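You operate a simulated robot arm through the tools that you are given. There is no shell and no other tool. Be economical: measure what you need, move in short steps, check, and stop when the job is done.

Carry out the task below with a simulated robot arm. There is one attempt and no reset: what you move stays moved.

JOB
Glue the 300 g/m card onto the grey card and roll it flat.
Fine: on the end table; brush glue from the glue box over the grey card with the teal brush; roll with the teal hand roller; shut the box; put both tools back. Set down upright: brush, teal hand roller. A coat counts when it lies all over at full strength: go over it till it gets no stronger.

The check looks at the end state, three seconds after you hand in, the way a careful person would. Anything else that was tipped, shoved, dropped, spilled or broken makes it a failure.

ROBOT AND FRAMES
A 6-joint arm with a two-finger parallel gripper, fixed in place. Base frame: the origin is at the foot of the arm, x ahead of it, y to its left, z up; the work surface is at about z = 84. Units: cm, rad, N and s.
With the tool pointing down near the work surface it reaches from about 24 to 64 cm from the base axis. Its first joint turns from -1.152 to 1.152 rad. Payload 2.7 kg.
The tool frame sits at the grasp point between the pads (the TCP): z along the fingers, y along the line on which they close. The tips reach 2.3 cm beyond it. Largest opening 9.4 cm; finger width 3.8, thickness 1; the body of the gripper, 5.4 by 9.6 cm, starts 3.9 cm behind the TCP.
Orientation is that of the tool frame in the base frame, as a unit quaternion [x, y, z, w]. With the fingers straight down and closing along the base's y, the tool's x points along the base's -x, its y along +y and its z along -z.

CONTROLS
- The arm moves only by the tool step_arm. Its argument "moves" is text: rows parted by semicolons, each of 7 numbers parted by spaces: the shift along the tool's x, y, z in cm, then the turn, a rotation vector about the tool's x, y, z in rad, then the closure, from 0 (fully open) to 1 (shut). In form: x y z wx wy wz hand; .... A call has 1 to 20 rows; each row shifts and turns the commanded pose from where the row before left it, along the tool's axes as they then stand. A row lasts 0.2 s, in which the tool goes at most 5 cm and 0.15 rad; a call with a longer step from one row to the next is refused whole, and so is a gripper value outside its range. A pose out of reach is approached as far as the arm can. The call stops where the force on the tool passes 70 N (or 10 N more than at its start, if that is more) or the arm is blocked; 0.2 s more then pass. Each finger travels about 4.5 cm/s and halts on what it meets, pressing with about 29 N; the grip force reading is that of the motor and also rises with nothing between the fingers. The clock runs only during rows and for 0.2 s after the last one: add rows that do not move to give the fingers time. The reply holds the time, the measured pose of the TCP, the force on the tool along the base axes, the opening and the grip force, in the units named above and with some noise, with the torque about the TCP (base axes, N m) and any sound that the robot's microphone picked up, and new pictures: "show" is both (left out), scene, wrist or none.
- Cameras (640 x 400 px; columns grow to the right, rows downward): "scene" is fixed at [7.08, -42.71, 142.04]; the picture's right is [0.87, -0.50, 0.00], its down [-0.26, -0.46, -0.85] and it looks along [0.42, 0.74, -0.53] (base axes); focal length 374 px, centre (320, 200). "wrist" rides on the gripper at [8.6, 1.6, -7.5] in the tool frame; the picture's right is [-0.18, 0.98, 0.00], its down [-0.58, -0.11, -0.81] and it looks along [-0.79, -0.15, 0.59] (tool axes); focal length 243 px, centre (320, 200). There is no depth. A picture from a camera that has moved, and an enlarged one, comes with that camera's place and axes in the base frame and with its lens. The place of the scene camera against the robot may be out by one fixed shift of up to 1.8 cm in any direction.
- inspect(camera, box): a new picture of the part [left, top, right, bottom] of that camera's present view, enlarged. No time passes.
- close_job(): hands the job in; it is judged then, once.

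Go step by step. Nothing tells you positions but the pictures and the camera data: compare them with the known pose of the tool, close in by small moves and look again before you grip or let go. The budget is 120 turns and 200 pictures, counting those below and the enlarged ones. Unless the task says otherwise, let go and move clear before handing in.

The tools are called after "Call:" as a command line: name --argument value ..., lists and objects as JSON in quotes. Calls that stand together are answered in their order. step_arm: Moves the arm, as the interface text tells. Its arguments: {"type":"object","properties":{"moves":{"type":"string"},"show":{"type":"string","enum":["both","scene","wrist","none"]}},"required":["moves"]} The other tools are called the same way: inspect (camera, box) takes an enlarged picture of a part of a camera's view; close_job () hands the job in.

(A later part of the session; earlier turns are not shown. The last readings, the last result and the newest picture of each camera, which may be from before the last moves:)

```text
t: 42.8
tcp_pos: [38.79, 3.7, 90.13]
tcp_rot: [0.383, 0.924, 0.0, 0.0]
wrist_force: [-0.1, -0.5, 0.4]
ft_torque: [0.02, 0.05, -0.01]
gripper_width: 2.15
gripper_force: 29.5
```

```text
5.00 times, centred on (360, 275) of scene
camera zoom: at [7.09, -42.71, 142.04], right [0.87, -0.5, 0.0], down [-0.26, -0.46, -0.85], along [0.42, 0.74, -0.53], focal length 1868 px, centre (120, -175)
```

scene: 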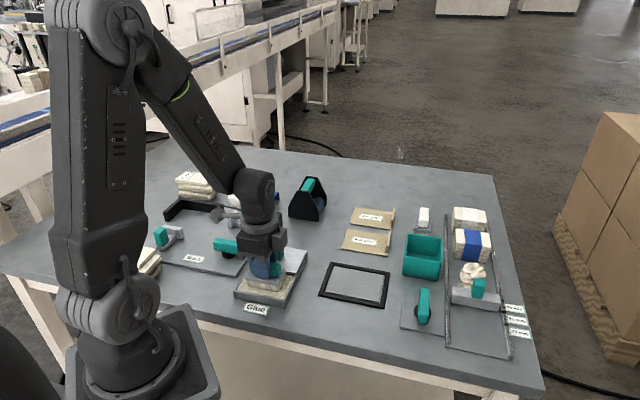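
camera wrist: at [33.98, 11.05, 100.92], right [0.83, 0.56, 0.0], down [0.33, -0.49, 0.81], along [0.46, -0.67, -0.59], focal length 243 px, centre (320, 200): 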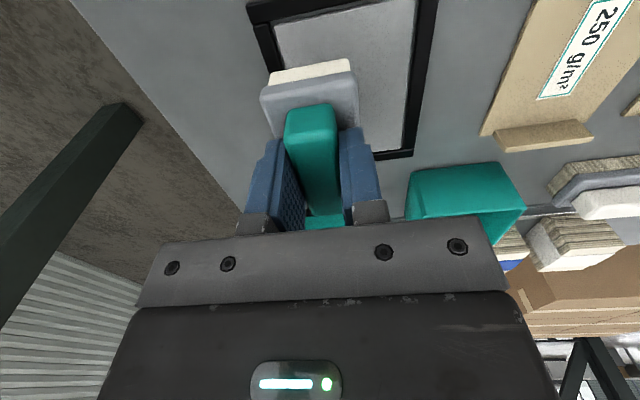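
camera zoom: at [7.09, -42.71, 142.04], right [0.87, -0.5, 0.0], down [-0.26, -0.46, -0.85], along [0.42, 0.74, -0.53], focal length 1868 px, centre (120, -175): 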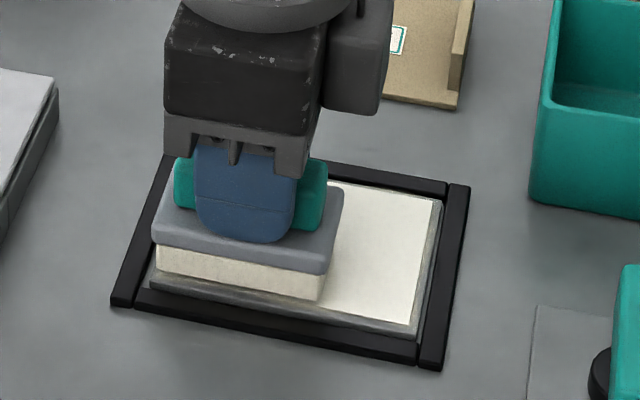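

Call:
step_arm --moves "0.4 -0.15 0.5 0 0 0 1; 0 0 0.22 0 0 0 1; -1.2 0 0 0 0 0 1; -1.2 0 0 0 0 0 1; -1.2 0 0 0 0 0 1; -1.2 0 0 0 0 0 1; 0 1.1 0 0 0 0 1; 0 1.1 0 0 0 0 1; 1.2 0 0 0 0 0 1; 1.2 0 0 0 0 0 1; 1.2 0 0 0 0 0 1; 1.2 0 0 0 0 0 1; 0 1.1 0 0 0 0 1; 0 1.1 0 0 0 0 1; -1.2 0 0 0 0 0 1; -1.2 0 0 0 0 0 1; -1.2 0 0 0 0 0 1; -1.2 0 0 0 0 0 1; 0 0 0 0 0 0 1" --show "none"

Call:
step_arm --moves "0 -1.2 0 0 0 0 1; 0 -1.2 0 0 0 0 1; 0 -1.2 0 0 0 0 1; 0 -1 0 0 0 0 1; 1.2 0 0 0 0 0 1; 1.2 0 0 0 0 0 1; 1.2 0 0 0 0 0 1; 1.2 0 0 0 0 0 1; 0 1.2 0 0 0 0 1; 0 1.2 0 0 0 0 1; 0 1.2 0 0 0 0 1; 0 1 0 0 0 0 1; -1.2 0 0 0 0 0 1; -1.2 0 0 0 0 0 1; -1.2 0 0 0 0 0 1; -1.2 0 0 0 0 0 1; 0 0 -3 0 0 0 1; 0 0 -3 0 0 0 1; 0 0 0 0 0 0 1" --show "wrist"

Call:
inspect --camera "scene" --box '[325, 258, 395, 308]'

```text
t: 46.8
tcp_pos: [44.64, 3.73, 89.41]
tcp_rot: [0.383, 0.924, 0.001, 0.001]
wrist_force: [-12.3, 12.7, 36.5]
ft_torque: [0.62, 0.81, -0.04]
gripper_width: 2.14
gripper_force: 28.9
```

```text
t: 50.8
tcp_pos: [44.85, 3.38, 94.97]
tcp_rot: [0.383, 0.924, -0.001, -0.001]
wrist_force: [-0.5, -0.5, -1.5]
ft_torque: [-0.02, -0.03, -0.01]
gripper_width: 2.15
gripper_force: 29.1
camera wrist: at [40.08, 10.76, 102.43], right [0.83, 0.56, 0.0], down [0.33, -0.49, 0.81], along [0.45, -0.67, -0.59], focal length 243 px, centre (320, 200)
```

wrist: 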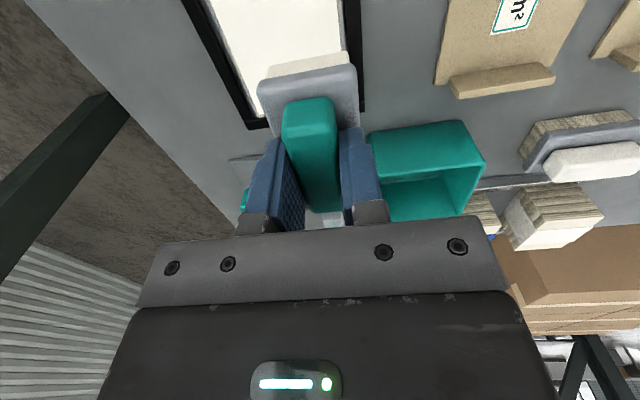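

```text
8.00 times, centred on (360, 283) of scene
camera zoom: at [7.09, -42.71, 142.04], right [0.87, -0.5, 0.0], down [-0.26, -0.46, -0.85], along [0.42, 0.74, -0.53], focal length 2988 px, centre (0, -464)
```

zoom: 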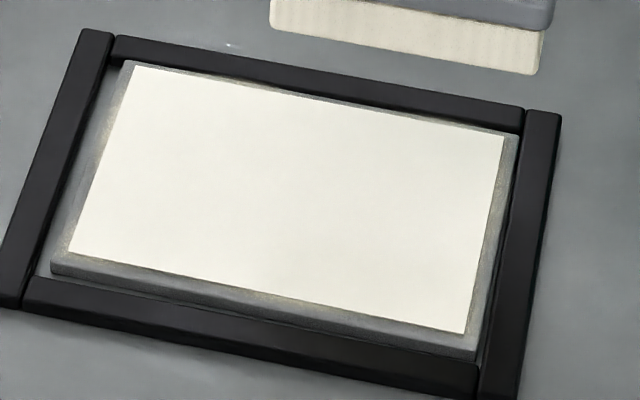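

The coat didn't change, so it is at full strength. I return the brush to its home spot.

Call:
step_arm --moves "0 0 -4 0 0 0 1; 0 4 0 0 0 0 1; 0 4 0 0 0 0 1; 0 1.9 0 0 0 0 1; 4 0 0 0 0 0 1; 4 0 0 0 0 0 1; 4 0 0 0 0 0 1; 4 0 0 0 0 0 1; 4.5 0 0 0 0 0 1; 0 0 0 0 0 0 1; 0 0 4 0 0 0 1; 0 0 3 0 0 0 1; 0 0 0 0 0 0 1" --show "both"

```text
t: 53.6
tcp_pos: [37.43, 25.17, 91.83]
tcp_rot: [0.382, 0.924, -0.001, 0.0]
wrist_force: [-0.8, -1.0, -0.5]
ft_torque: [-0.01, -0.03, -0.01]
gripper_width: 2.18
gripper_force: 28.9
camera wrist: at [32.69, 32.53, 99.37], right [0.83, 0.56, 0.0], down [0.33, -0.49, 0.81], along [0.46, -0.67, -0.59], focal length 243 px, centre (320, 200)
```

scene: 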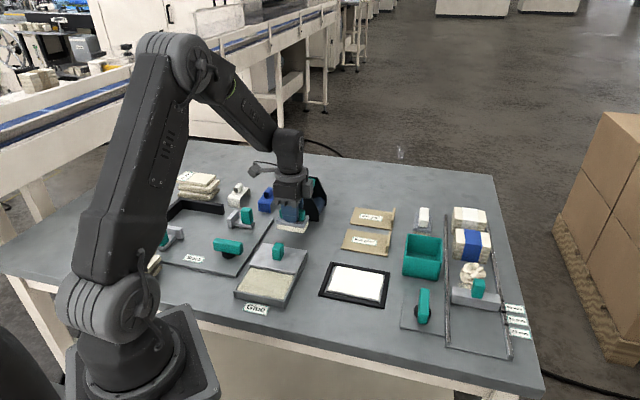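
wrist: 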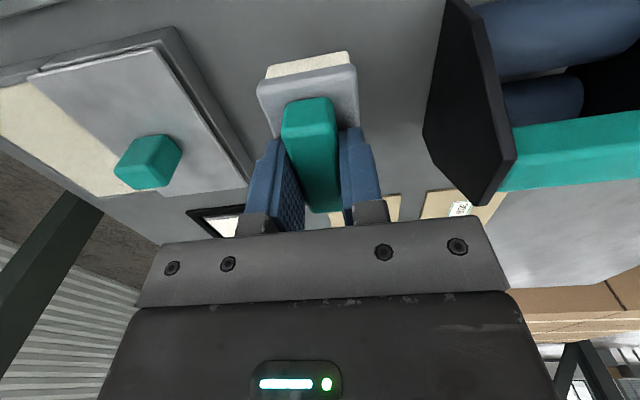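

Call:
step_arm --moves "-0.1 -0.25 1.5 0 0 0 1; 0 0 0.5 0 0 0 1; 0 0 0.2 0 0 0 1; 0 0 0 0 0 0 1" --show "none"

```text
t: 54.6
tcp_pos: [37.03, 24.87, 89.92]
tcp_rot: [0.383, 0.924, 0.0, 0.0]
wrist_force: [-1.0, -1.0, -0.8]
ft_torque: [0.0, -0.02, -0.03]
gripper_width: 2.14
gripper_force: 28.8
```

Call:
step_arm --moves "-0.15 0.15 0.25 0 0 0 1; 0 0 0.15 0 0 0 1; 0 0 0.1 0 0 0 1; 0 0 0 0 0 0 1" --show "none"

```text
t: 55.6
tcp_pos: [37.31, 24.7, 89.53]
tcp_rot: [0.383, 0.924, 0.001, 0.0]
wrist_force: [0.6, 0.6, -0.9]
ft_torque: [0.0, 0.01, 0.0]
gripper_width: 2.15
gripper_force: 28.8
```

Call:
step_arm --moves "0 0 0.1 0 0 0 1; 0 0 0.05 0 0 0 1; 0 0 0 0 0 0 1" --show "none"

Call:
inspect --camera "scene" --box '[240, 180, 340, 260]'

```text
t: 56.4
tcp_pos: [37.29, 24.77, 89.31]
tcp_rot: [0.384, 0.924, 0.001, 0.0]
wrist_force: [0.2, -0.1, -1.0]
ft_torque: [-0.02, -0.02, -0.03]
gripper_width: 2.14
gripper_force: 29.3
```

```text
5.00 times, centred on (290, 220) of scene
camera zoom: at [7.09, -42.71, 142.04], right [0.87, -0.5, 0.0], down [-0.26, -0.46, -0.85], along [0.42, 0.74, -0.53], focal length 1868 px, centre (470, 100)
```

zoom: 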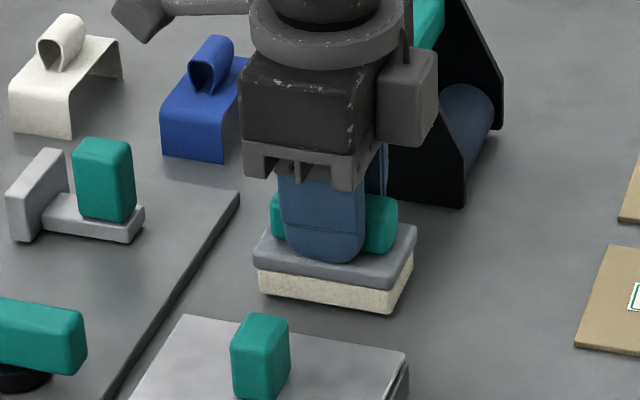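

Call:
step_arm --moves "0 0 0.1 0 0 0 1; 0 0 0 0 0 0 1" --show "none"

Call:
step_arm --moves "0 0 0.1 0 0 0 1; 0 0 0 0 0 0 1" --show "none"

```text
t: 57.0
tcp_pos: [37.33, 24.87, 89.26]
tcp_rot: [0.383, 0.924, 0.0, 0.0]
wrist_force: [0.2, 0.6, -0.5]
ft_torque: [0.0, 0.02, 0.02]
gripper_width: 2.15
gripper_force: 29.2
```

```text
t: 57.6
tcp_pos: [37.32, 24.69, 89.18]
tcp_rot: [0.383, 0.924, -0.001, 0.0]
wrist_force: [-0.2, -0.4, -1.0]
ft_torque: [0.0, 0.01, 0.0]
gripper_width: 2.13
gripper_force: 28.9
```

Call:
step_arm --moves "0 0 0.1 0 0 0 1; 0 0 0.08 0 0 0 1; 0 0 0 0 0 0 1" --show "none"

```text
t: 58.4
tcp_pos: [37.22, 24.9, 89.01]
tcp_rot: [0.383, 0.924, 0.0, 0.0]
wrist_force: [-2.8, -2.2, 7.5]
ft_torque: [-0.26, -0.09, -0.06]
gripper_width: 2.17
gripper_force: 28.8
```

Touchdown at 89.0. I release and rise.

Call:
step_arm --moves "0 0 0 0 0 0 0.7; 0 0 0 0 0 0 0.45; 0 0 0 0 0 0 0.45; 0 0 -1.5 0 0 0 0.45; 0 0 -4 0 0 0 0.4; 0 0 -4 0 0 0 0.3; 0 0 0 0 0 0 0.3" --show "wrist"

Call:
inspect --camera "scene" --box '[240, 160, 360, 270]'

```text
t: 60.0
tcp_pos: [37.53, 24.76, 98.2]
tcp_rot: [0.383, 0.924, 0.0, 0.0]
wrist_force: [-0.4, 0.1, -0.3]
ft_torque: [0.01, -0.02, 0.0]
gripper_width: 6.57
gripper_force: 0.0
camera wrist: at [32.78, 32.14, 105.7], right [0.83, 0.56, 0.0], down [0.33, -0.49, 0.81], along [0.45, -0.67, -0.59], focal length 243 px, centre (320, 200)
```

wrist: 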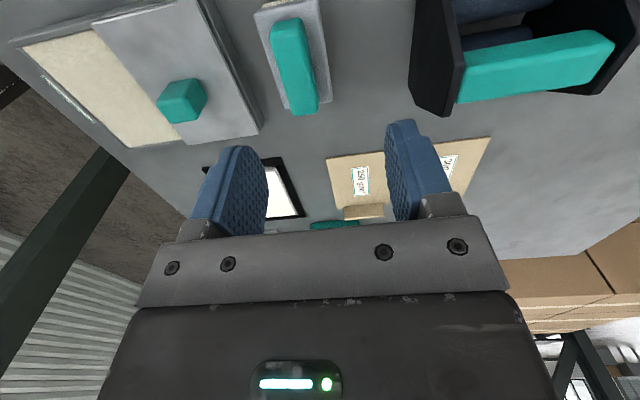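

```text
3.64 times, centred on (300, 215) of scene
camera zoom: at [7.08, -42.71, 142.04], right [0.87, -0.5, 0.0], down [-0.26, -0.46, -0.85], along [0.42, 0.74, -0.53], focal length 1358 px, centre (393, 146)
```

zoom: 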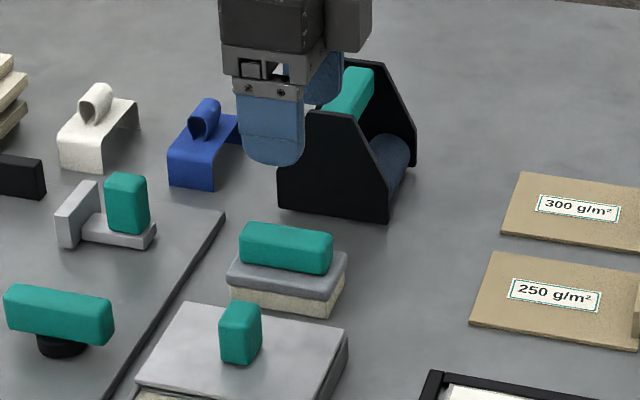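

The brush stands upright but sits about 1.3 cm off its original spot towards -e2. I'll re-grip it and correct that.

Call:
step_arm --moves "0.3 -1.4 2 0 0 0 0.35; 0 0 3 0 0 0 0.35; 0 0 0 0 0 0 0.35" --show "wrist"

Call:
inspect --camera "scene" --box '[220, 165, 340, 250]'

```text
t: 60.8
tcp_pos: [36.28, 24.27, 93.58]
tcp_rot: [0.383, 0.924, 0.0, 0.0]
wrist_force: [-0.1, 0.1, -0.3]
ft_torque: [0.0, 0.02, 0.02]
gripper_width: 6.12
gripper_force: 0.1
camera wrist: at [31.53, 31.57, 100.92], right [0.83, 0.56, 0.0], down [0.33, -0.49, 0.81], along [0.45, -0.67, -0.59], focal length 243 px, centre (320, 200)
```

wrist: 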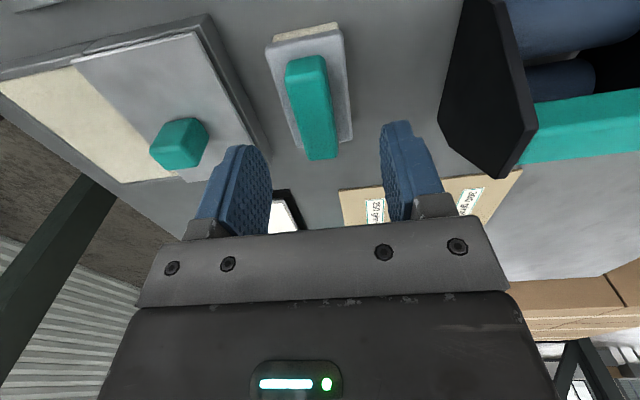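

```text
4.71 times, centred on (280, 208) of scene
camera zoom: at [7.08, -42.71, 142.04], right [0.87, -0.5, 0.0], down [-0.26, -0.46, -0.85], along [0.42, 0.74, -0.53], focal length 1758 px, centre (508, 165)
```

zoom: 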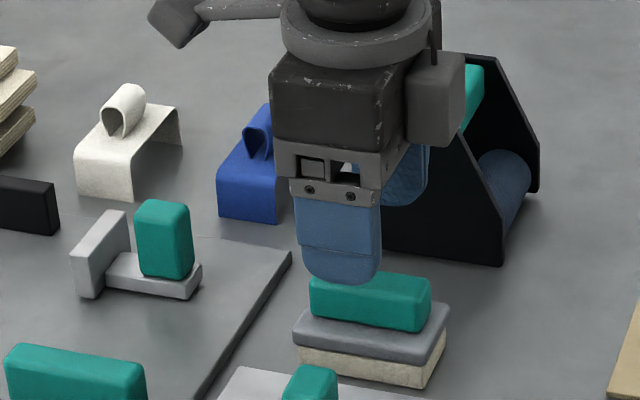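

Call:
step_arm --moves "0 -0.4 2 0 0 0 0.35; 0 0 2.2 0 0 0 0.35; 0 0 0 0 0 0 0.35; 0 0 0 0 0 0 0.8; 0 0 0 0 0 0 1; 0 0 0 0 0 0 1; 0 0 0 0 0 0 1; 0 0 -0.5 0 0 0 1; 0 0 0 0 0 0 1; -0.2 0.7 0 0 0 0 1; -0.2 0.7 0 0 0 0 1; 0 0 0 0 0 0 1" --show "none"

Call:
inspect --camera "scene" --box '[220, 165, 340, 250]'

```text
t: 63.4
tcp_pos: [37.12, 24.46, 89.76]
tcp_rot: [0.382, 0.924, 0.0, 0.0]
wrist_force: [0.0, 0.5, -1.3]
ft_torque: [-0.01, -0.01, 0.01]
gripper_width: 2.14
gripper_force: 28.9
```

```text
4.71 times, centred on (280, 208) of scene
camera zoom: at [7.09, -42.71, 142.04], right [0.87, -0.5, 0.0], down [-0.26, -0.46, -0.85], along [0.42, 0.74, -0.53], focal length 1758 px, centre (508, 165)
```

zoom: 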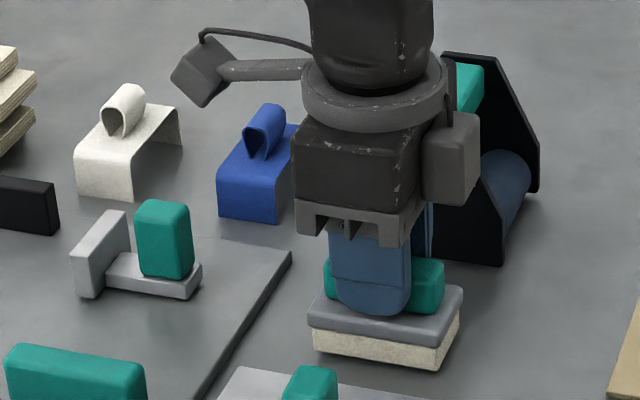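

Call:
step_arm --moves "0 0.3 0.2 0 0 0 1; 0 0 0.2 0 0 0 1; 0 0 0.08 0 0 0 1; 0 0 0 0 0 0 1" --show "none"

```text
t: 64.4
tcp_pos: [37.45, 24.67, 89.36]
tcp_rot: [0.383, 0.924, 0.001, 0.0]
wrist_force: [-4.4, -2.9, 15.1]
ft_torque: [-0.03, 0.23, 0.02]
gripper_width: 2.16
gripper_force: 28.8
```

Call:
step_arm --moves "0 0 -0.05 0 0 0 1; 0 0 0 0 0 0 0.72; 0 0 0 0 0 0 0.65; 0 0 0 0 0 0 0.6; 0 0 0 0 0 0 0.6" --show "wrist"

Call:
inspect --camera "scene" --box '[220, 165, 340, 250]'

```text
t: 65.6
tcp_pos: [37.33, 24.72, 89.26]
tcp_rot: [0.382, 0.924, 0.0, -0.001]
wrist_force: [0.3, 0.3, -0.1]
ft_torque: [0.01, 0.0, 0.02]
gripper_width: 3.77
gripper_force: 0.1
camera wrist: at [32.59, 32.06, 96.72], right [0.83, 0.56, 0.0], down [0.33, -0.49, 0.81], along [0.46, -0.67, -0.59], focal length 243 px, centre (320, 200)
```

wrist: 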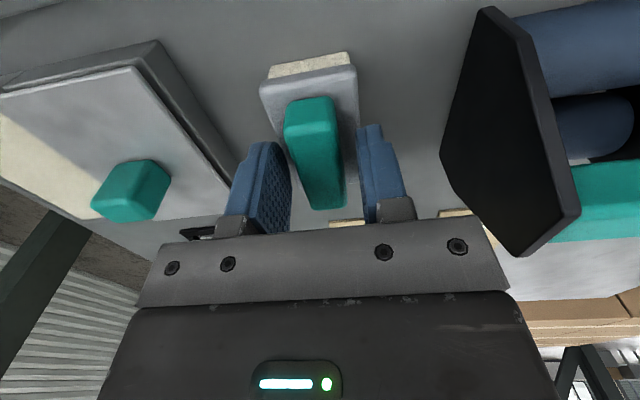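

```text
4.71 times, centred on (280, 208) of scene
camera zoom: at [7.08, -42.71, 142.04], right [0.87, -0.5, 0.0], down [-0.26, -0.46, -0.85], along [0.42, 0.74, -0.53], focal length 1758 px, centre (508, 165)
```

zoom: 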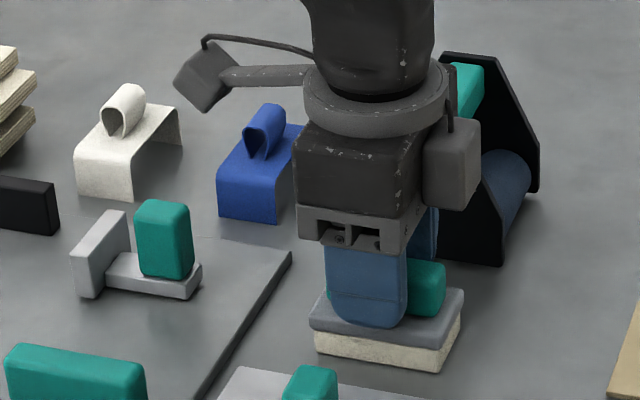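

Brush now matches its original spot. I rise straight up, slowly.

Call:
step_arm --moves "0 0 -1 0 0 0 0.6; 0 0 -1 0 0 0 0.6; 0 0 -1 0 0 0 0.6; 0 0 -4 0 0 0 0.4; 0 0 -4 0 0 0 0.3; 0 0 0 0 0 0 0" --show "wrist"

Call:
inspect --camera "scene" --box '[220, 165, 340, 250]'

```text
t: 67.0
tcp_pos: [37.37, 24.73, 100.55]
tcp_rot: [0.382, 0.924, 0.0, 0.0]
wrist_force: [0.7, 0.9, 0.0]
ft_torque: [0.0, 0.02, -0.02]
gripper_width: 9.4
gripper_force: 0.0
camera wrist: at [32.5, 32.21, 107.91], right [0.83, 0.56, 0.0], down [0.33, -0.49, 0.81], along [0.46, -0.67, -0.59], focal length 243 px, centre (320, 200)
```

wrist: 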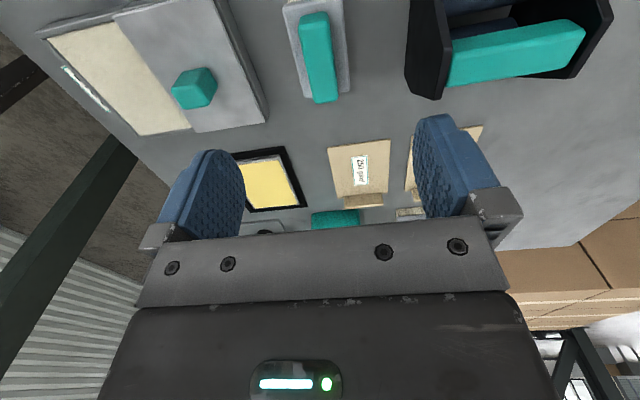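

```text
4.71 times, centred on (280, 208) of scene
camera zoom: at [7.08, -42.71, 142.04], right [0.87, -0.5, 0.0], down [-0.26, -0.46, -0.85], along [0.42, 0.74, -0.53], focal length 1758 px, centre (508, 165)
```

zoom: 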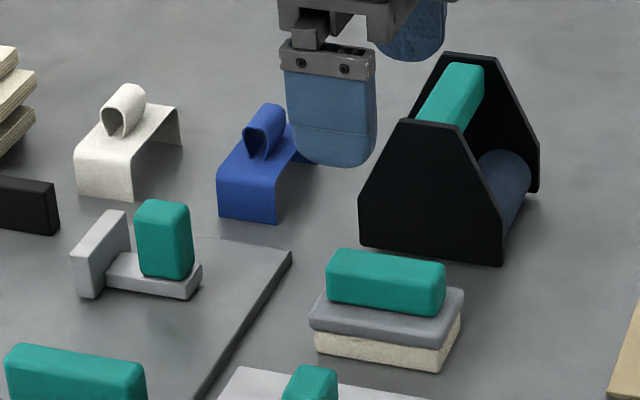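

The brush is home. The glue on the card has turned yellow in the wrist view, so I'll check it before moving on.

Call:
inspect --camera "scene" --box '[300, 200, 420, 320]'

Call:
inspect --camera "wrist" --box '[230, 120, 430, 240]'

```text
3.33 times, centred on (360, 260) of scene
camera zoom: at [7.08, -42.71, 142.04], right [0.87, -0.5, 0.0], down [-0.26, -0.46, -0.85], along [0.42, 0.74, -0.53], focal length 1245 px, centre (187, 0)
```

zoom: 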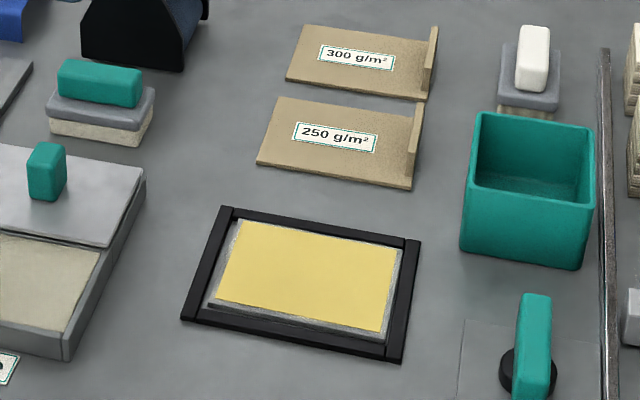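

```text
3.20 times, centred on (330, 180) of wrist
camera zoom: at [32.5, 32.21, 107.91], right [0.83, 0.56, 0.0], down [0.33, -0.49, 0.81], along [0.46, -0.67, -0.59], focal length 776 px, centre (288, 264)
```

zoom: 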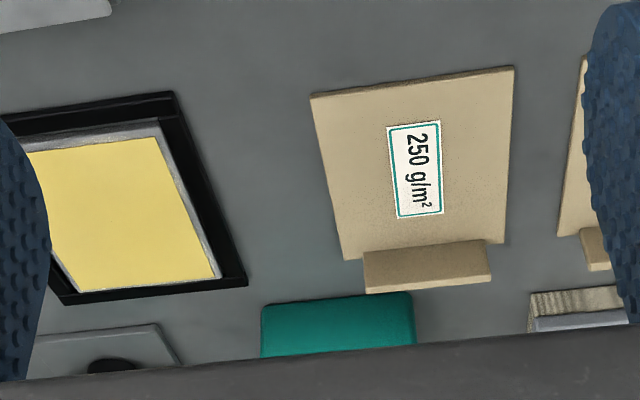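

The glue has probably skinned over (open time), so I'll recoat it once the card pickup is rehearsed. First I go look at the 300 g/m² card's tab with the gripper turned to φ=+45°.

Call:
step_arm --moves "0 0 0 0 0 -0.131 0; 0 0 0 0 0 -0.131 0; 0 0 0 0 0 -0.131 0; 0 0 0 0 0 -0.131 0; 0 0 0 0 0 -0.131 0; 0 0 0 0 0 -0.131 0; 0 0 0 0 0 -0.131 0; 0 0 0 0 0 -0.131 0; 0 0 0 0 0 -0.131 0; 0 0 0 0 0 -0.131 0; 0 0 0 0 0 -0.131 0; 0 0 0 0 0 -0.130 0; -2 -4 0 0 0 0 0; -2 -4 0 0 0 0 0; -2 -4 0 0 0 0 0; -2 -4 0 0 0 0 0; 0 -4 0 0 0 0 0; 0 -1.5 0 0 0 0 0; 0 0 0 0 0 0 0" --show "both"

```text
t: 71.0
tcp_pos: [58.28, 15.18, 100.25]
tcp_rot: [-0.382, 0.924, 0.0, 0.0]
wrist_force: [-0.4, 0.4, 0.3]
ft_torque: [0.0, -0.01, -0.04]
gripper_width: 9.42
gripper_force: 0.1
camera wrist: at [51.3, 10.28, 107.7], right [-0.57, 0.82, 0.0], down [0.49, 0.33, 0.81], along [0.66, 0.46, -0.59], focal length 243 px, centre (320, 200)
```

scene: 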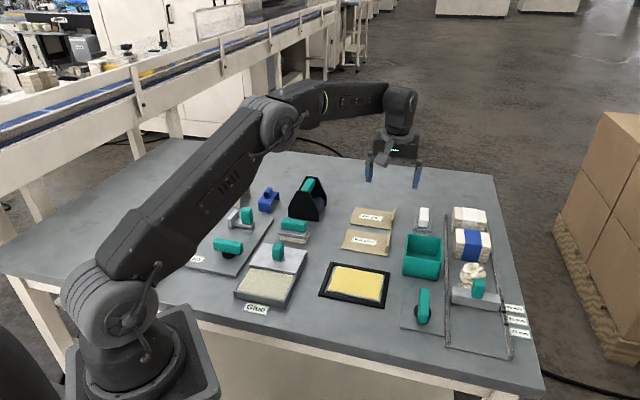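
wrist: 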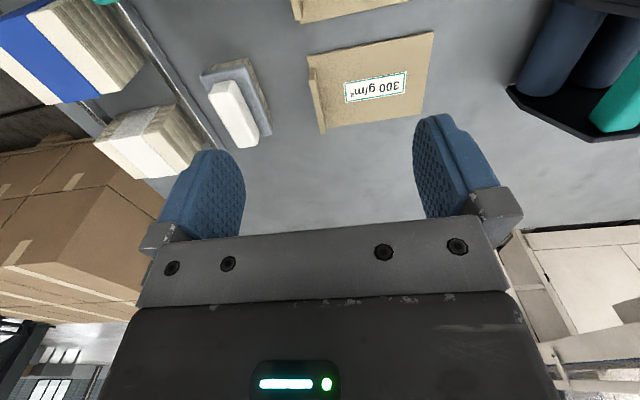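

Call:
inspect --camera "wrist" --box '[280, 0, 460, 150]'

Call:
inspect --camera "scene" --box '[335, 195, 405, 265]'

Call:
inspect --camera "wrist" --box '[490, 0, 640, 150]'

```text
2.67 times, centred on (370, 75) of wrist
camera zoom: at [51.3, 10.28, 107.7], right [-0.57, 0.82, 0.0], down [0.49, 0.33, 0.81], along [0.66, 0.46, -0.59], focal length 647 px, centre (187, 533)
```

zoom: 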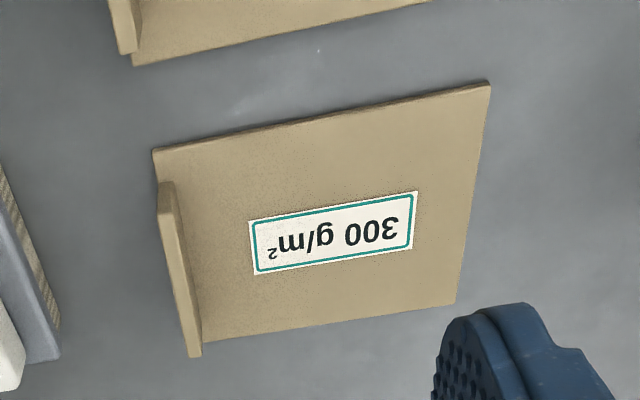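

```text
5.71 times, centred on (370, 230) of scene
camera zoom: at [7.08, -42.71, 142.04], right [0.87, -0.5, 0.0], down [-0.26, -0.46, -0.85], along [0.42, 0.74, -0.53], focal length 2134 px, centre (34, 29)
```

zoom: 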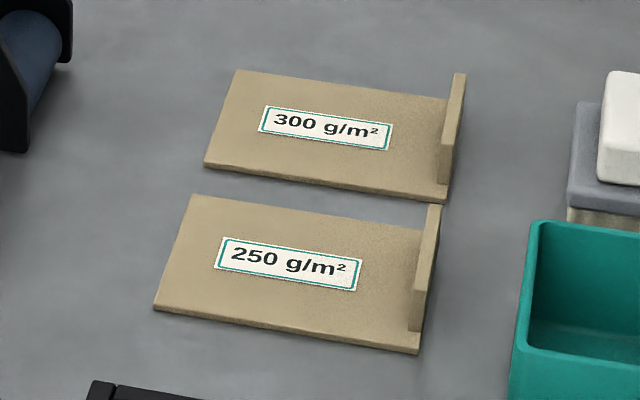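

```text
2.67 times, centred on (565, 75) of wrist
camera zoom: at [51.3, 10.28, 107.7], right [-0.57, 0.82, 0.0], down [0.49, 0.33, 0.81], along [0.66, 0.46, -0.59], focal length 647 px, centre (-333, 533)
```

zoom: 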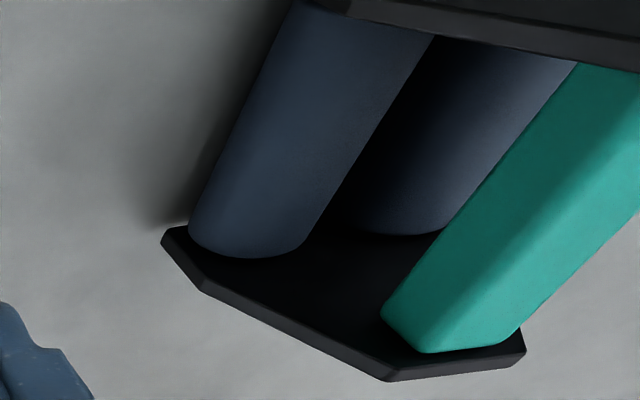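

Card is 11×8.1 cm like the grey card: e1 20.9–31.7, e2 53.1–61.2, tab at e1≈31.4 about 2 cm tall. I approach the tab (near end, within reach) with the gripper narrowed.

Call:
step_arm --moves "-2 -0.45 2 0 0 0 0.45; -2 -0.45 2 0 0 0 0.45; 0 0 3 0 0 0 0.45; 0 0 1.5 0 0 0 0.45; 0 0 0 0 0 0 0.45" --show "both"

Call:
inspect --camera "scene" --box '[335, 165, 435, 245]'

```text
t: 72.2
tcp_pos: [61.23, 17.27, 91.49]
tcp_rot: [-0.383, 0.924, 0.0, 0.001]
wrist_force: [0.2, -0.9, -0.7]
ft_torque: [0.0, 0.0, 0.03]
gripper_width: 5.17
gripper_force: 0.1
out of reach, approached as far as the arm can: row 2
camera wrist: at [54.18, 12.47, 99.03], right [-0.57, 0.82, 0.0], down [0.49, 0.33, 0.81], along [0.67, 0.46, -0.59], focal length 243 px, centre (320, 200)
```

scene: 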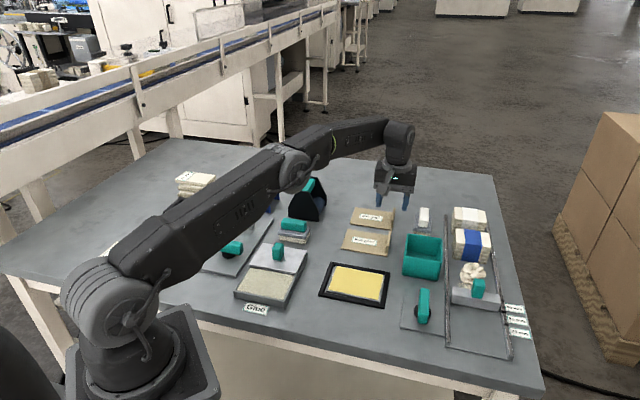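
wrist: 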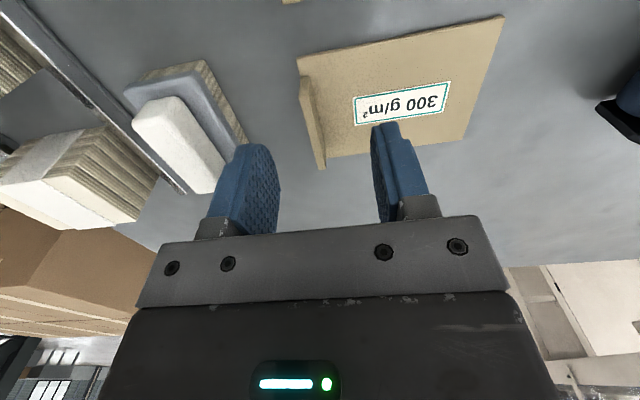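

```text
5.00 times, centred on (385, 205) of scene
camera zoom: at [7.08, -42.71, 142.04], right [0.87, -0.5, 0.0], down [-0.26, -0.46, -0.85], along [0.42, 0.74, -0.53], focal length 1868 px, centre (-5, 175)
```

zoom: 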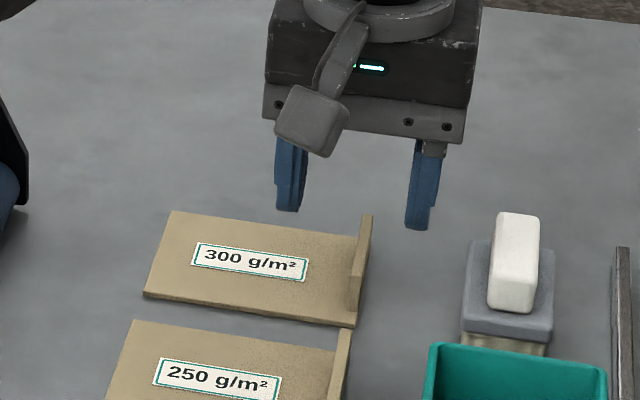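

Tab is about 0.6 cm to the left in the image; I correct, descend to 87.5 and check.

Call:
step_arm --moves "0.4 -0.2 2 0 0 0 0.45; 0 0 1.9 0 0 0 0.45; 0 0 0 0 0 0 0.45" --show "wrist"

Call:
inspect --camera "scene" --box '[335, 165, 435, 245]'

```text
t: 73.0
tcp_pos: [61.08, 16.84, 88.01]
tcp_rot: [-0.383, 0.924, 0.0, 0.001]
wrist_force: [-0.7, -0.6, -0.2]
ft_torque: [0.0, 0.02, 0.0]
gripper_width: 5.16
gripper_force: 0.1
camera wrist: at [53.96, 12.02, 95.31], right [-0.57, 0.82, 0.0], down [0.49, 0.33, 0.81], along [0.67, 0.46, -0.59], focal length 243 px, centre (320, 200)
```

wrist: 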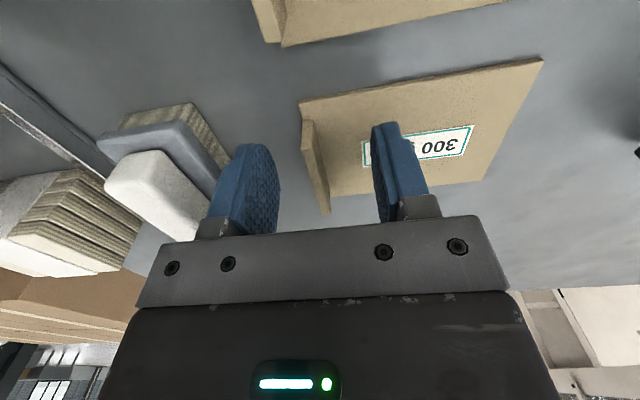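

```text
5.00 times, centred on (385, 205) of scene
camera zoom: at [7.08, -42.71, 142.04], right [0.87, -0.5, 0.0], down [-0.26, -0.46, -0.85], along [0.42, 0.74, -0.53], focal length 1868 px, centre (-5, 175)
```

zoom: 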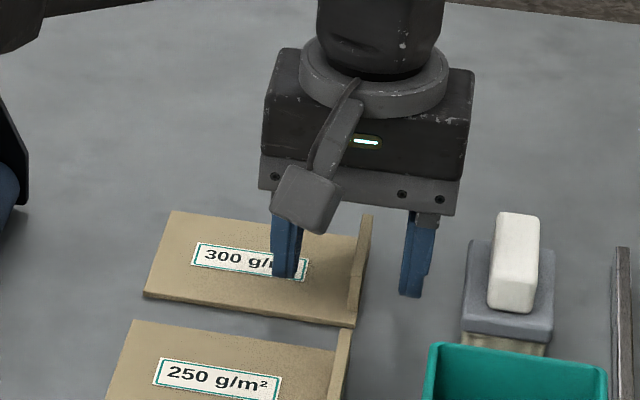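

Call:
step_arm --moves "-0.7 -0.2 0.4 0 0 0 0.45; 0 0 0 0 0 0 0.45; 0 0 0 0 0 0 0.7; 0 0 0 0 0 0 0.9; 0 0 0 0 0 0 1; 0 0 0 0 0 0 1; 0 0 0 0 0 0 1" --show "wrist"

Call:
inspect --camera "scene" --box '[335, 165, 435, 245]'

```text
t: 74.6
tcp_pos: [61.62, 17.1, 87.47]
tcp_rot: [-0.383, 0.924, 0.0, 0.0]
wrist_force: [-0.2, 0.5, -0.1]
ft_torque: [0.05, -0.01, -0.02]
gripper_width: 0.44
gripper_force: 29.0
camera wrist: at [54.57, 12.27, 94.91], right [-0.57, 0.82, 0.0], down [0.49, 0.33, 0.81], along [0.67, 0.46, -0.59], focal length 243 px, centre (320, 200)
```

wrist: 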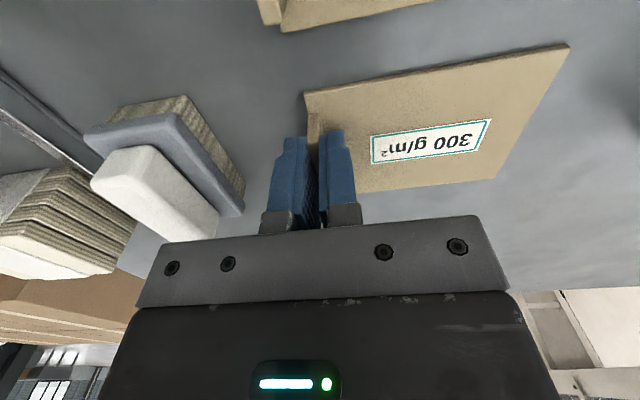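

```text
5.00 times, centred on (385, 205) of scene
camera zoom: at [7.08, -42.71, 142.04], right [0.87, -0.5, 0.0], down [-0.26, -0.46, -0.85], along [0.42, 0.74, -0.53], focal length 1868 px, centre (-5, 175)
```

zoom: 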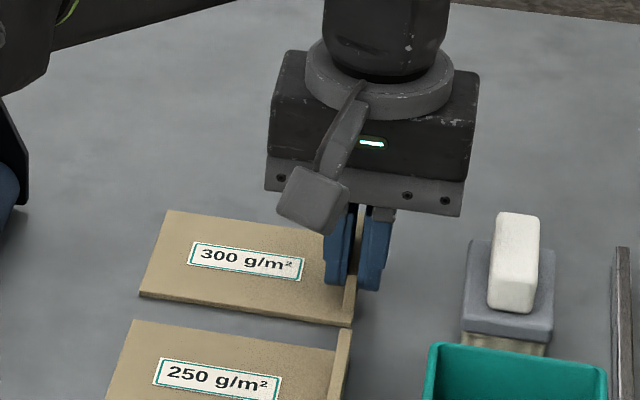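

The tab grips well at TCP (61.6,17.1,87.5). I release it now, return to the brush and recoat with fresh glue, then come straight back.

Call:
step_arm --moves "0 0 0 0 0 0 0.7; 0 0 0 0 0 0 0.5; 0 0 0 0 0 0 0.45; 0 0 -2 0 0 0 0.4; 0 0 -5 0 0 0 0.4; 0 0 -4.5 0 0 0 0.4; 2.35 4 0 0 0 0 0.4; 2.35 4 0 0 0 0 0.4; 2.35 4 0 0 0 0 0.4; 2.35 4 0 0 0 0 0.4; 2.3 4 0 0 0 0 0.4; 0 2.7 0 0 0 0 0.4; 0 0 0 0 0 0 0.4" --show "scene"

Call:
step_arm --moves "0 0 0 0 0 0.131 0.4; 0 0 0 0 0 0.131 0.4; 0 0 0 0 0 0.131 0.4; 0 0 0 0 0 0.131 0.4; 0 0 0 0 0 0.131 0.4; 0 0 0 0 0 0.131 0.4; 0 0 0 0 0 0.131 0.4; 0 0 0 0 0 0.131 0.4; 0 0 0 0 0 0.131 0.4; 0 0 0 0 0 0.131 0.4; 0 0 0 0 0 0.131 0.4; 0 0 0 0 0 0.130 0.4; 0 0 0 0 0 0 0.4" --show "wrist"

```text
t: 77.4
tcp_pos: [36.84, 24.64, 98.88]
tcp_rot: [-0.383, 0.924, 0.0, 0.0]
wrist_force: [-0.5, 0.2, 0.9]
ft_torque: [-0.05, -0.01, -0.03]
gripper_width: 5.63
gripper_force: 0.0
out of reach, approached as far as the arm can: row 6
```

scene: 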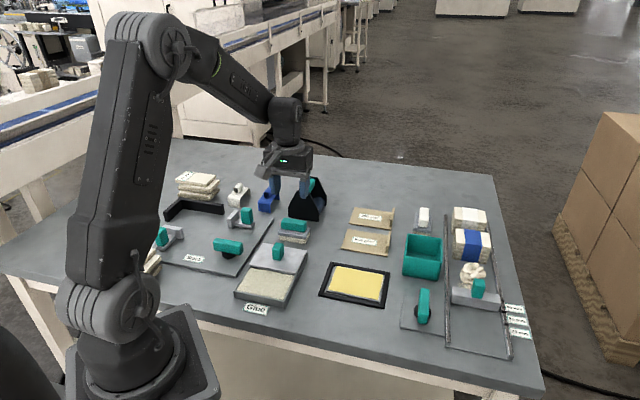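

```text
t: 80.2
tcp_pos: [36.86, 24.63, 98.93]
tcp_rot: [0.384, 0.923, -0.001, 0.0]
wrist_force: [-0.3, -0.9, 0.2]
ft_torque: [-0.01, 0.02, 0.0]
gripper_width: 5.63
gripper_force: 0.1
camera wrist: at [31.98, 32.0, 106.29], right [0.83, 0.56, 0.0], down [0.33, -0.49, 0.81], along [0.45, -0.67, -0.59], focal length 243 px, centre (320, 200)
```

wrist: 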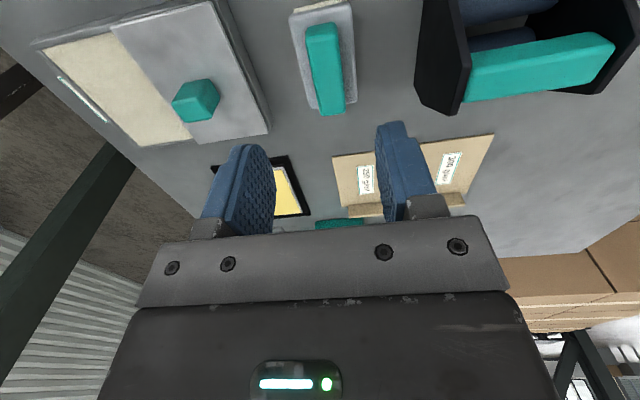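

Call:
step_arm --moves "-0.1 0.4 4 0 0 0 0.4; 0 0 3.5 0 0 0 0.4; 0 0 2.2 0 0 0 0.4; 0 0 0 0 0 0 0.4; 0 0 0 0 0 0 0.8; 0 0 0 0 0 0 1; 0 0 0 0 0 0 1; 0 0 0 0 0 0 1" --show "wrist"

```text
t: 82.0
tcp_pos: [37.06, 24.91, 89.22]
tcp_rot: [0.384, 0.923, -0.001, 0.0]
wrist_force: [-0.3, 0.0, -0.7]
ft_torque: [-0.01, 0.03, -0.01]
gripper_width: 2.13
gripper_force: 29.2
camera wrist: at [32.29, 32.34, 96.64], right [0.83, 0.56, 0.0], down [0.33, -0.49, 0.81], along [0.45, -0.67, -0.59], focal length 243 px, centre (320, 200)
```

wrist: 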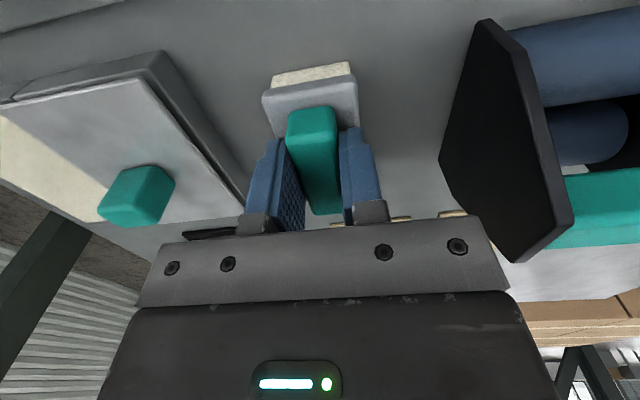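

Call:
step_arm --moves "0 0 -5 0 0 0 1; 0 0 -4 0 0 0 1; 0 -4.5 0 0 0 0 1; 0 -4.5 0 0 0 0 1; 0 -4.5 0 0 0 0 1; -0.2 -4.4 0 0 0 0 1; 0 0 0 0 0 0 1; 0 0 4 0 0 0 1; 0 0 3 0 0 0 1; 0 0 0.35 0 0 0 1; 0 0 0.1 0 0 0 1; 0 0 0 0 0 0 1" --show "none"

```text
t: 84.6
tcp_pos: [24.74, 12.08, 90.84]
tcp_rot: [0.383, 0.924, 0.001, 0.001]
wrist_force: [-1.6, -20.0, 56.6]
ft_torque: [-0.67, 0.1, 0.01]
gripper_width: 2.15
gripper_force: 29.3
```

Call:
step_arm --moves "0.3 0 -0.08 0 0 0 1; -0.6 0 0 0 0 0 1; 0.3 0 0 0 0 0 1; 0 0 -1.7 0 0 0 1; 0 0 -3 0 0 0 1; -4 1 0 0 0 0 1; -4 1 0 0 0 0 1; -4 1 0 0 0 0 1; -3.4 1.05 0 0 0 0 1; 0 0 0 0 0 0 1; 0 0 3 0 0 0 1; 0 0 2.6 0 0 0 1; 0 0 0.5 0 0 0 1; 0 0 0 0 0 0 1" --show "none"

Call:
inspect --camera "scene" --box '[310, 235, 410, 315]'

```text
t: 87.6
tcp_pos: [38.14, 4.03, 89.54]
tcp_rot: [0.382, 0.924, 0.0, 0.001]
wrist_force: [-1.0, -0.8, 5.1]
ft_torque: [-0.02, 0.0, 0.01]
gripper_width: 2.15
gripper_force: 28.8
```

```text
5.00 times, centred on (360, 275) of scene
camera zoom: at [7.08, -42.71, 142.04], right [0.87, -0.5, 0.0], down [-0.26, -0.46, -0.85], along [0.42, 0.74, -0.53], focal length 1868 px, centre (120, -175)
```

zoom: 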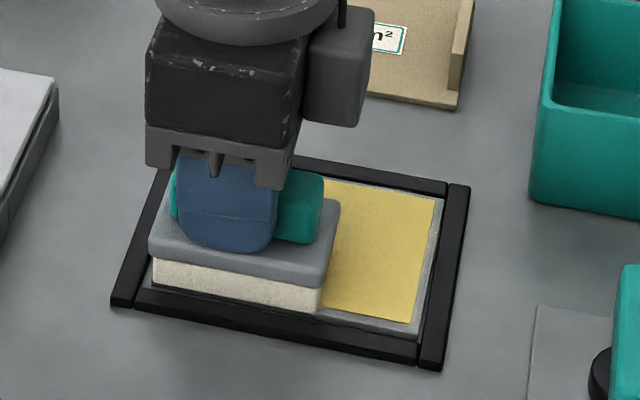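

Call:
step_arm --moves "-0.2 0.1 0.07 0 0 0 1; -1.2 0 0 0 0 0 1; -1.2 0 0 0 0 0 1; -1.2 0 0 0 0 0 1; -1.2 0 0 0 0 0 1; 0 1.1 0 0 0 0 1; 0 1.1 0 0 0 0 1; 1.2 0 0 0 0 0 1; 1.2 0 0 0 0 0 1; 1.2 0 0 0 0 0 1; 1.2 0 0 0 0 0 1; 0 1.1 0 0 0 0 1; 0 1.1 0 0 0 0 1; -1.2 0 0 0 0 0 1; -1.2 0 0 0 0 0 1; -1.2 0 0 0 0 0 1; -1.2 0 0 0 0 0 1; 0 0 0 0 0 0 1" --show "none"

Call:
inspect --camera "scene" --box '[310, 235, 410, 315]'

```text
t: 88.8
tcp_pos: [41.43, 1.15, 89.45]
tcp_rot: [0.383, 0.924, 0.0, -0.005]
wrist_force: [-11.6, 6.4, 17.8]
ft_torque: [-0.07, 0.08, -0.14]
gripper_width: 2.17
gripper_force: 28.8
stopped in row 6: the force on the tool passed its limit (the readings are from after the stop); the commanded pose is now the measured one
```

```text
5.00 times, centred on (360, 275) of scene
camera zoom: at [7.03, -42.7, 142.05], right [0.87, -0.5, 0.0], down [-0.26, -0.46, -0.85], along [0.42, 0.74, -0.53], focal length 1868 px, centre (120, -175)
```

zoom: 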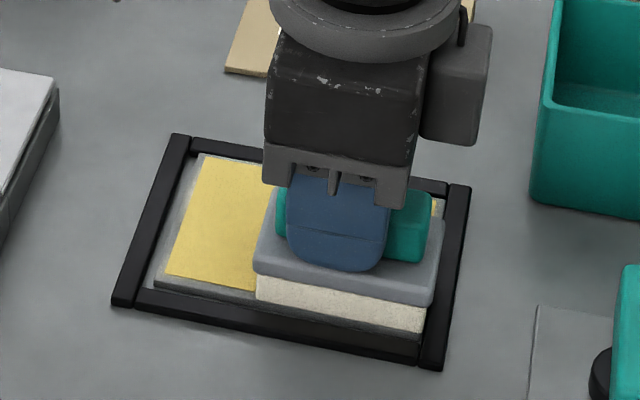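

The recoated part still looks yellow. I'll ease off a bit and complete the pass to see whether fresh glue changes it.

Call:
step_arm --moves "0 0.4 0 0 0 0 1; 0 0.8 0 0 0 0 1; 0 0.8 0 0 0 0 1; 1.1 0 0 0 0 0 1; 1.1 0 0 0 0 0 1; 1.1 0 0 0 0 0 1; 0.6 0 0 0 0 0 1; 0 1 0 0 0 0 1; 0 1 0 0 0 0 1; -1.1 0 0 0 0 0 1; -1.1 0 0 0 0 0 1; -1.1 0 0 0 0 0 1; -0.6 0 0 0 0 0 1; 0 0 0 0 0 0 1" --show "none"

Call:
inspect --camera "scene" --box '[310, 235, 410, 315]'

```text
t: 91.8
tcp_pos: [44.19, 4.04, 89.43]
tcp_rot: [0.383, 0.924, 0.002, -0.004]
wrist_force: [-11.5, 10.9, 29.2]
ft_torque: [0.06, 0.08, 0.04]
gripper_width: 2.13
gripper_force: 29.2
```

```text
5.00 times, centred on (360, 275) of scene
camera zoom: at [7.02, -42.69, 142.05], right [0.87, -0.5, 0.0], down [-0.26, -0.46, -0.85], along [0.42, 0.74, -0.53], focal length 1868 px, centre (120, -175)
```

zoom: 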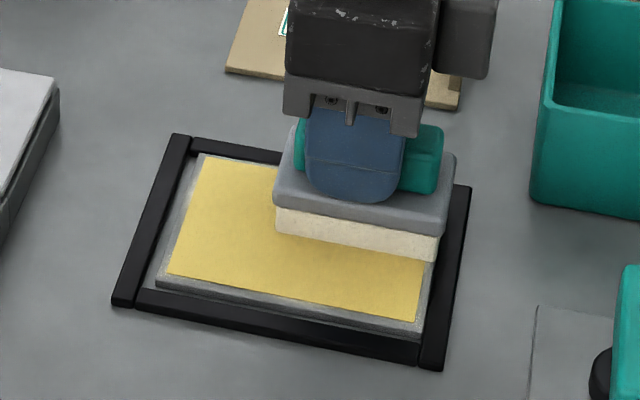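

Call:
step_arm --moves "0 0 -3 0 0 0 1; 0 0 -4 0 0 0 1; 0 4 -1 0 0 0 1; 0 4 0 0 0 0 1; 0 1.6 0 0 0 0 1; 4 0 0 0 0 0 1; 4 0 0 0 0 0 1; 4 0 0 0 0 0 1; 4 0 0 0 0 0 1; 3.6 0 0 0 0 0 1; 0 0 0 0 0 0 1; 0 0 4 0 0 0 1; 0 0 2.5 0 0 0 1; 0 0 0 0 0 0 1" --show "scene"

Call:
inspect --camera "scene" --box '[310, 235, 410, 315]'

```text
t: 94.8
tcp_pos: [37.26, 24.72, 90.87]
tcp_rot: [0.382, 0.924, 0.0, -0.004]
wrist_force: [-0.6, -0.2, -0.8]
ft_torque: [-0.05, 0.0, 0.0]
gripper_width: 2.13
gripper_force: 28.9
```

scene: 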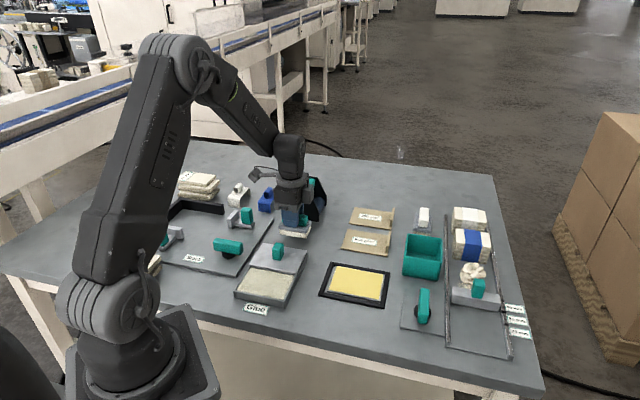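

```text
5.00 times, centred on (360, 275) of scene
camera zoom: at [7.09, -42.71, 142.04], right [0.87, -0.5, 0.0], down [-0.26, -0.46, -0.85], along [0.42, 0.74, -0.53], focal length 1868 px, centre (120, -175)
```

zoom: 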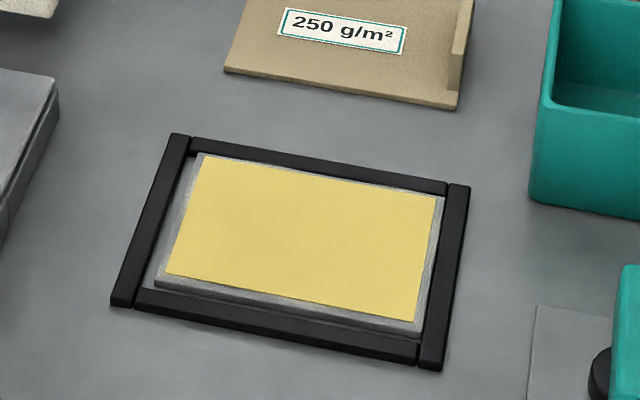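

The coat stays yellow whatever the brush does, so it's the tacky stage and full. I put the brush back down.

Call:
step_arm --moves "0 0 1 0 0 0 1; 0 0 0.4 0 0 0 1; 0 0 0.15 0 0 0 1; 0 0 0 0 0 0 1" --show "none"

Call:
inspect --camera "scene" --box '[220, 165, 340, 250]'

```text
t: 95.8
tcp_pos: [37.29, 24.65, 89.57]
tcp_rot: [0.383, 0.924, 0.0, -0.004]
wrist_force: [-0.1, 0.1, -0.8]
ft_torque: [-0.01, 0.02, 0.01]
gripper_width: 2.15
gripper_force: 28.6
```

```text
4.71 times, centred on (280, 208) of scene
camera zoom: at [7.09, -42.71, 142.04], right [0.87, -0.5, 0.0], down [-0.26, -0.46, -0.85], along [0.42, 0.74, -0.53], focal length 1758 px, centre (508, 165)
```

zoom: 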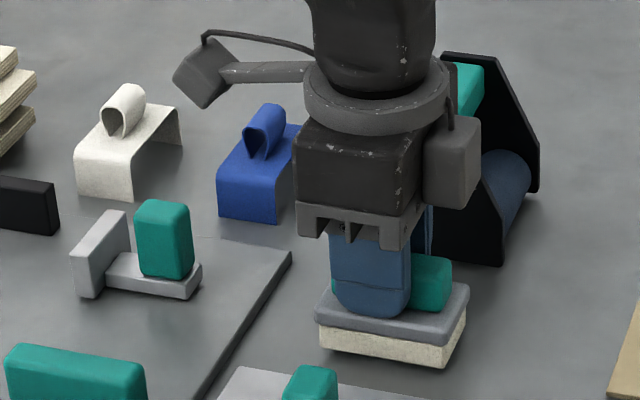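

Call:
step_arm --moves "0.3 0.1 0.15 0 0 0 1; 0 0 0.15 0 0 0 1; 0 0 0 0 0 0 1" --show "none"

Call:
step_arm --moves "0 0 0.1 0 0 0 1; 0 0 0 0 0 0 1" --show "none"

```text
t: 96.6
tcp_pos: [37.25, 24.96, 89.17]
tcp_rot: [0.383, 0.924, 0.0, -0.005]
wrist_force: [0.3, -0.3, -1.4]
ft_torque: [0.02, 0.02, -0.01]
gripper_width: 2.14
gripper_force: 29.2
```

```text
t: 97.2
tcp_pos: [37.21, 24.72, 89.08]
tcp_rot: [0.383, 0.924, 0.0, -0.005]
wrist_force: [-0.4, -1.0, -0.2]
ft_torque: [0.02, 0.01, -0.01]
gripper_width: 2.15
gripper_force: 29.0
```

Call:
step_arm --moves "0 0 0.1 0 0 0 1; 0 0 0 0 0 0 1" --show "none"

Call:
step_arm --moves "0 0 0.08 0 0 0 1; 0 0 0 0 0 0 1" --show "none"

```text
t: 97.8
tcp_pos: [37.19, 24.82, 89.16]
tcp_rot: [0.383, 0.924, 0.0, -0.004]
wrist_force: [-1.2, 0.5, 1.8]
ft_torque: [-0.08, -0.11, -0.04]
gripper_width: 2.16
gripper_force: 28.9
```

```text
t: 98.4
tcp_pos: [37.16, 24.77, 88.96]
tcp_rot: [0.383, 0.924, 0.0, -0.004]
wrist_force: [-2.7, -4.6, 12.8]
ft_torque: [-0.53, -0.26, -0.19]
gripper_width: 2.15
gripper_force: 28.7
```

Call:
step_arm --moves "0 0 -0.05 0 0 0 1; 0 0 0 0 0 0 0.72; 0 0 0 0 0 0 0.65; 0 0 0 0 0 0 0.6; 0 0 -1 0 0 0 0.6; 0 0 -1 0 0 0 0.6; 0 0 -1 0 0 0 0.6; 0 0 -4 0 0 0 0.4; 0 0 -4 0 0 0 0.4; 0 0 0 0 0 0 0.4" --show "none"

Call:
inspect --camera "scene" --box '[220, 165, 340, 250]'

```text
t: 100.6
tcp_pos: [36.94, 24.92, 100.26]
tcp_rot: [0.382, 0.924, 0.0, -0.004]
wrist_force: [-0.2, 0.7, 0.2]
ft_torque: [-0.02, -0.03, -0.01]
gripper_width: 5.65
gripper_force: 0.2
```

```text
4.71 times, centred on (280, 208) of scene
camera zoom: at [7.08, -42.71, 142.04], right [0.87, -0.5, 0.0], down [-0.26, -0.46, -0.85], along [0.42, 0.74, -0.53], focal length 1758 px, centre (508, 165)
```

zoom: 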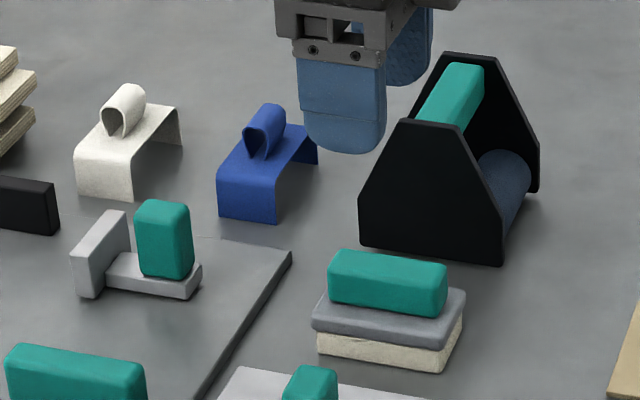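

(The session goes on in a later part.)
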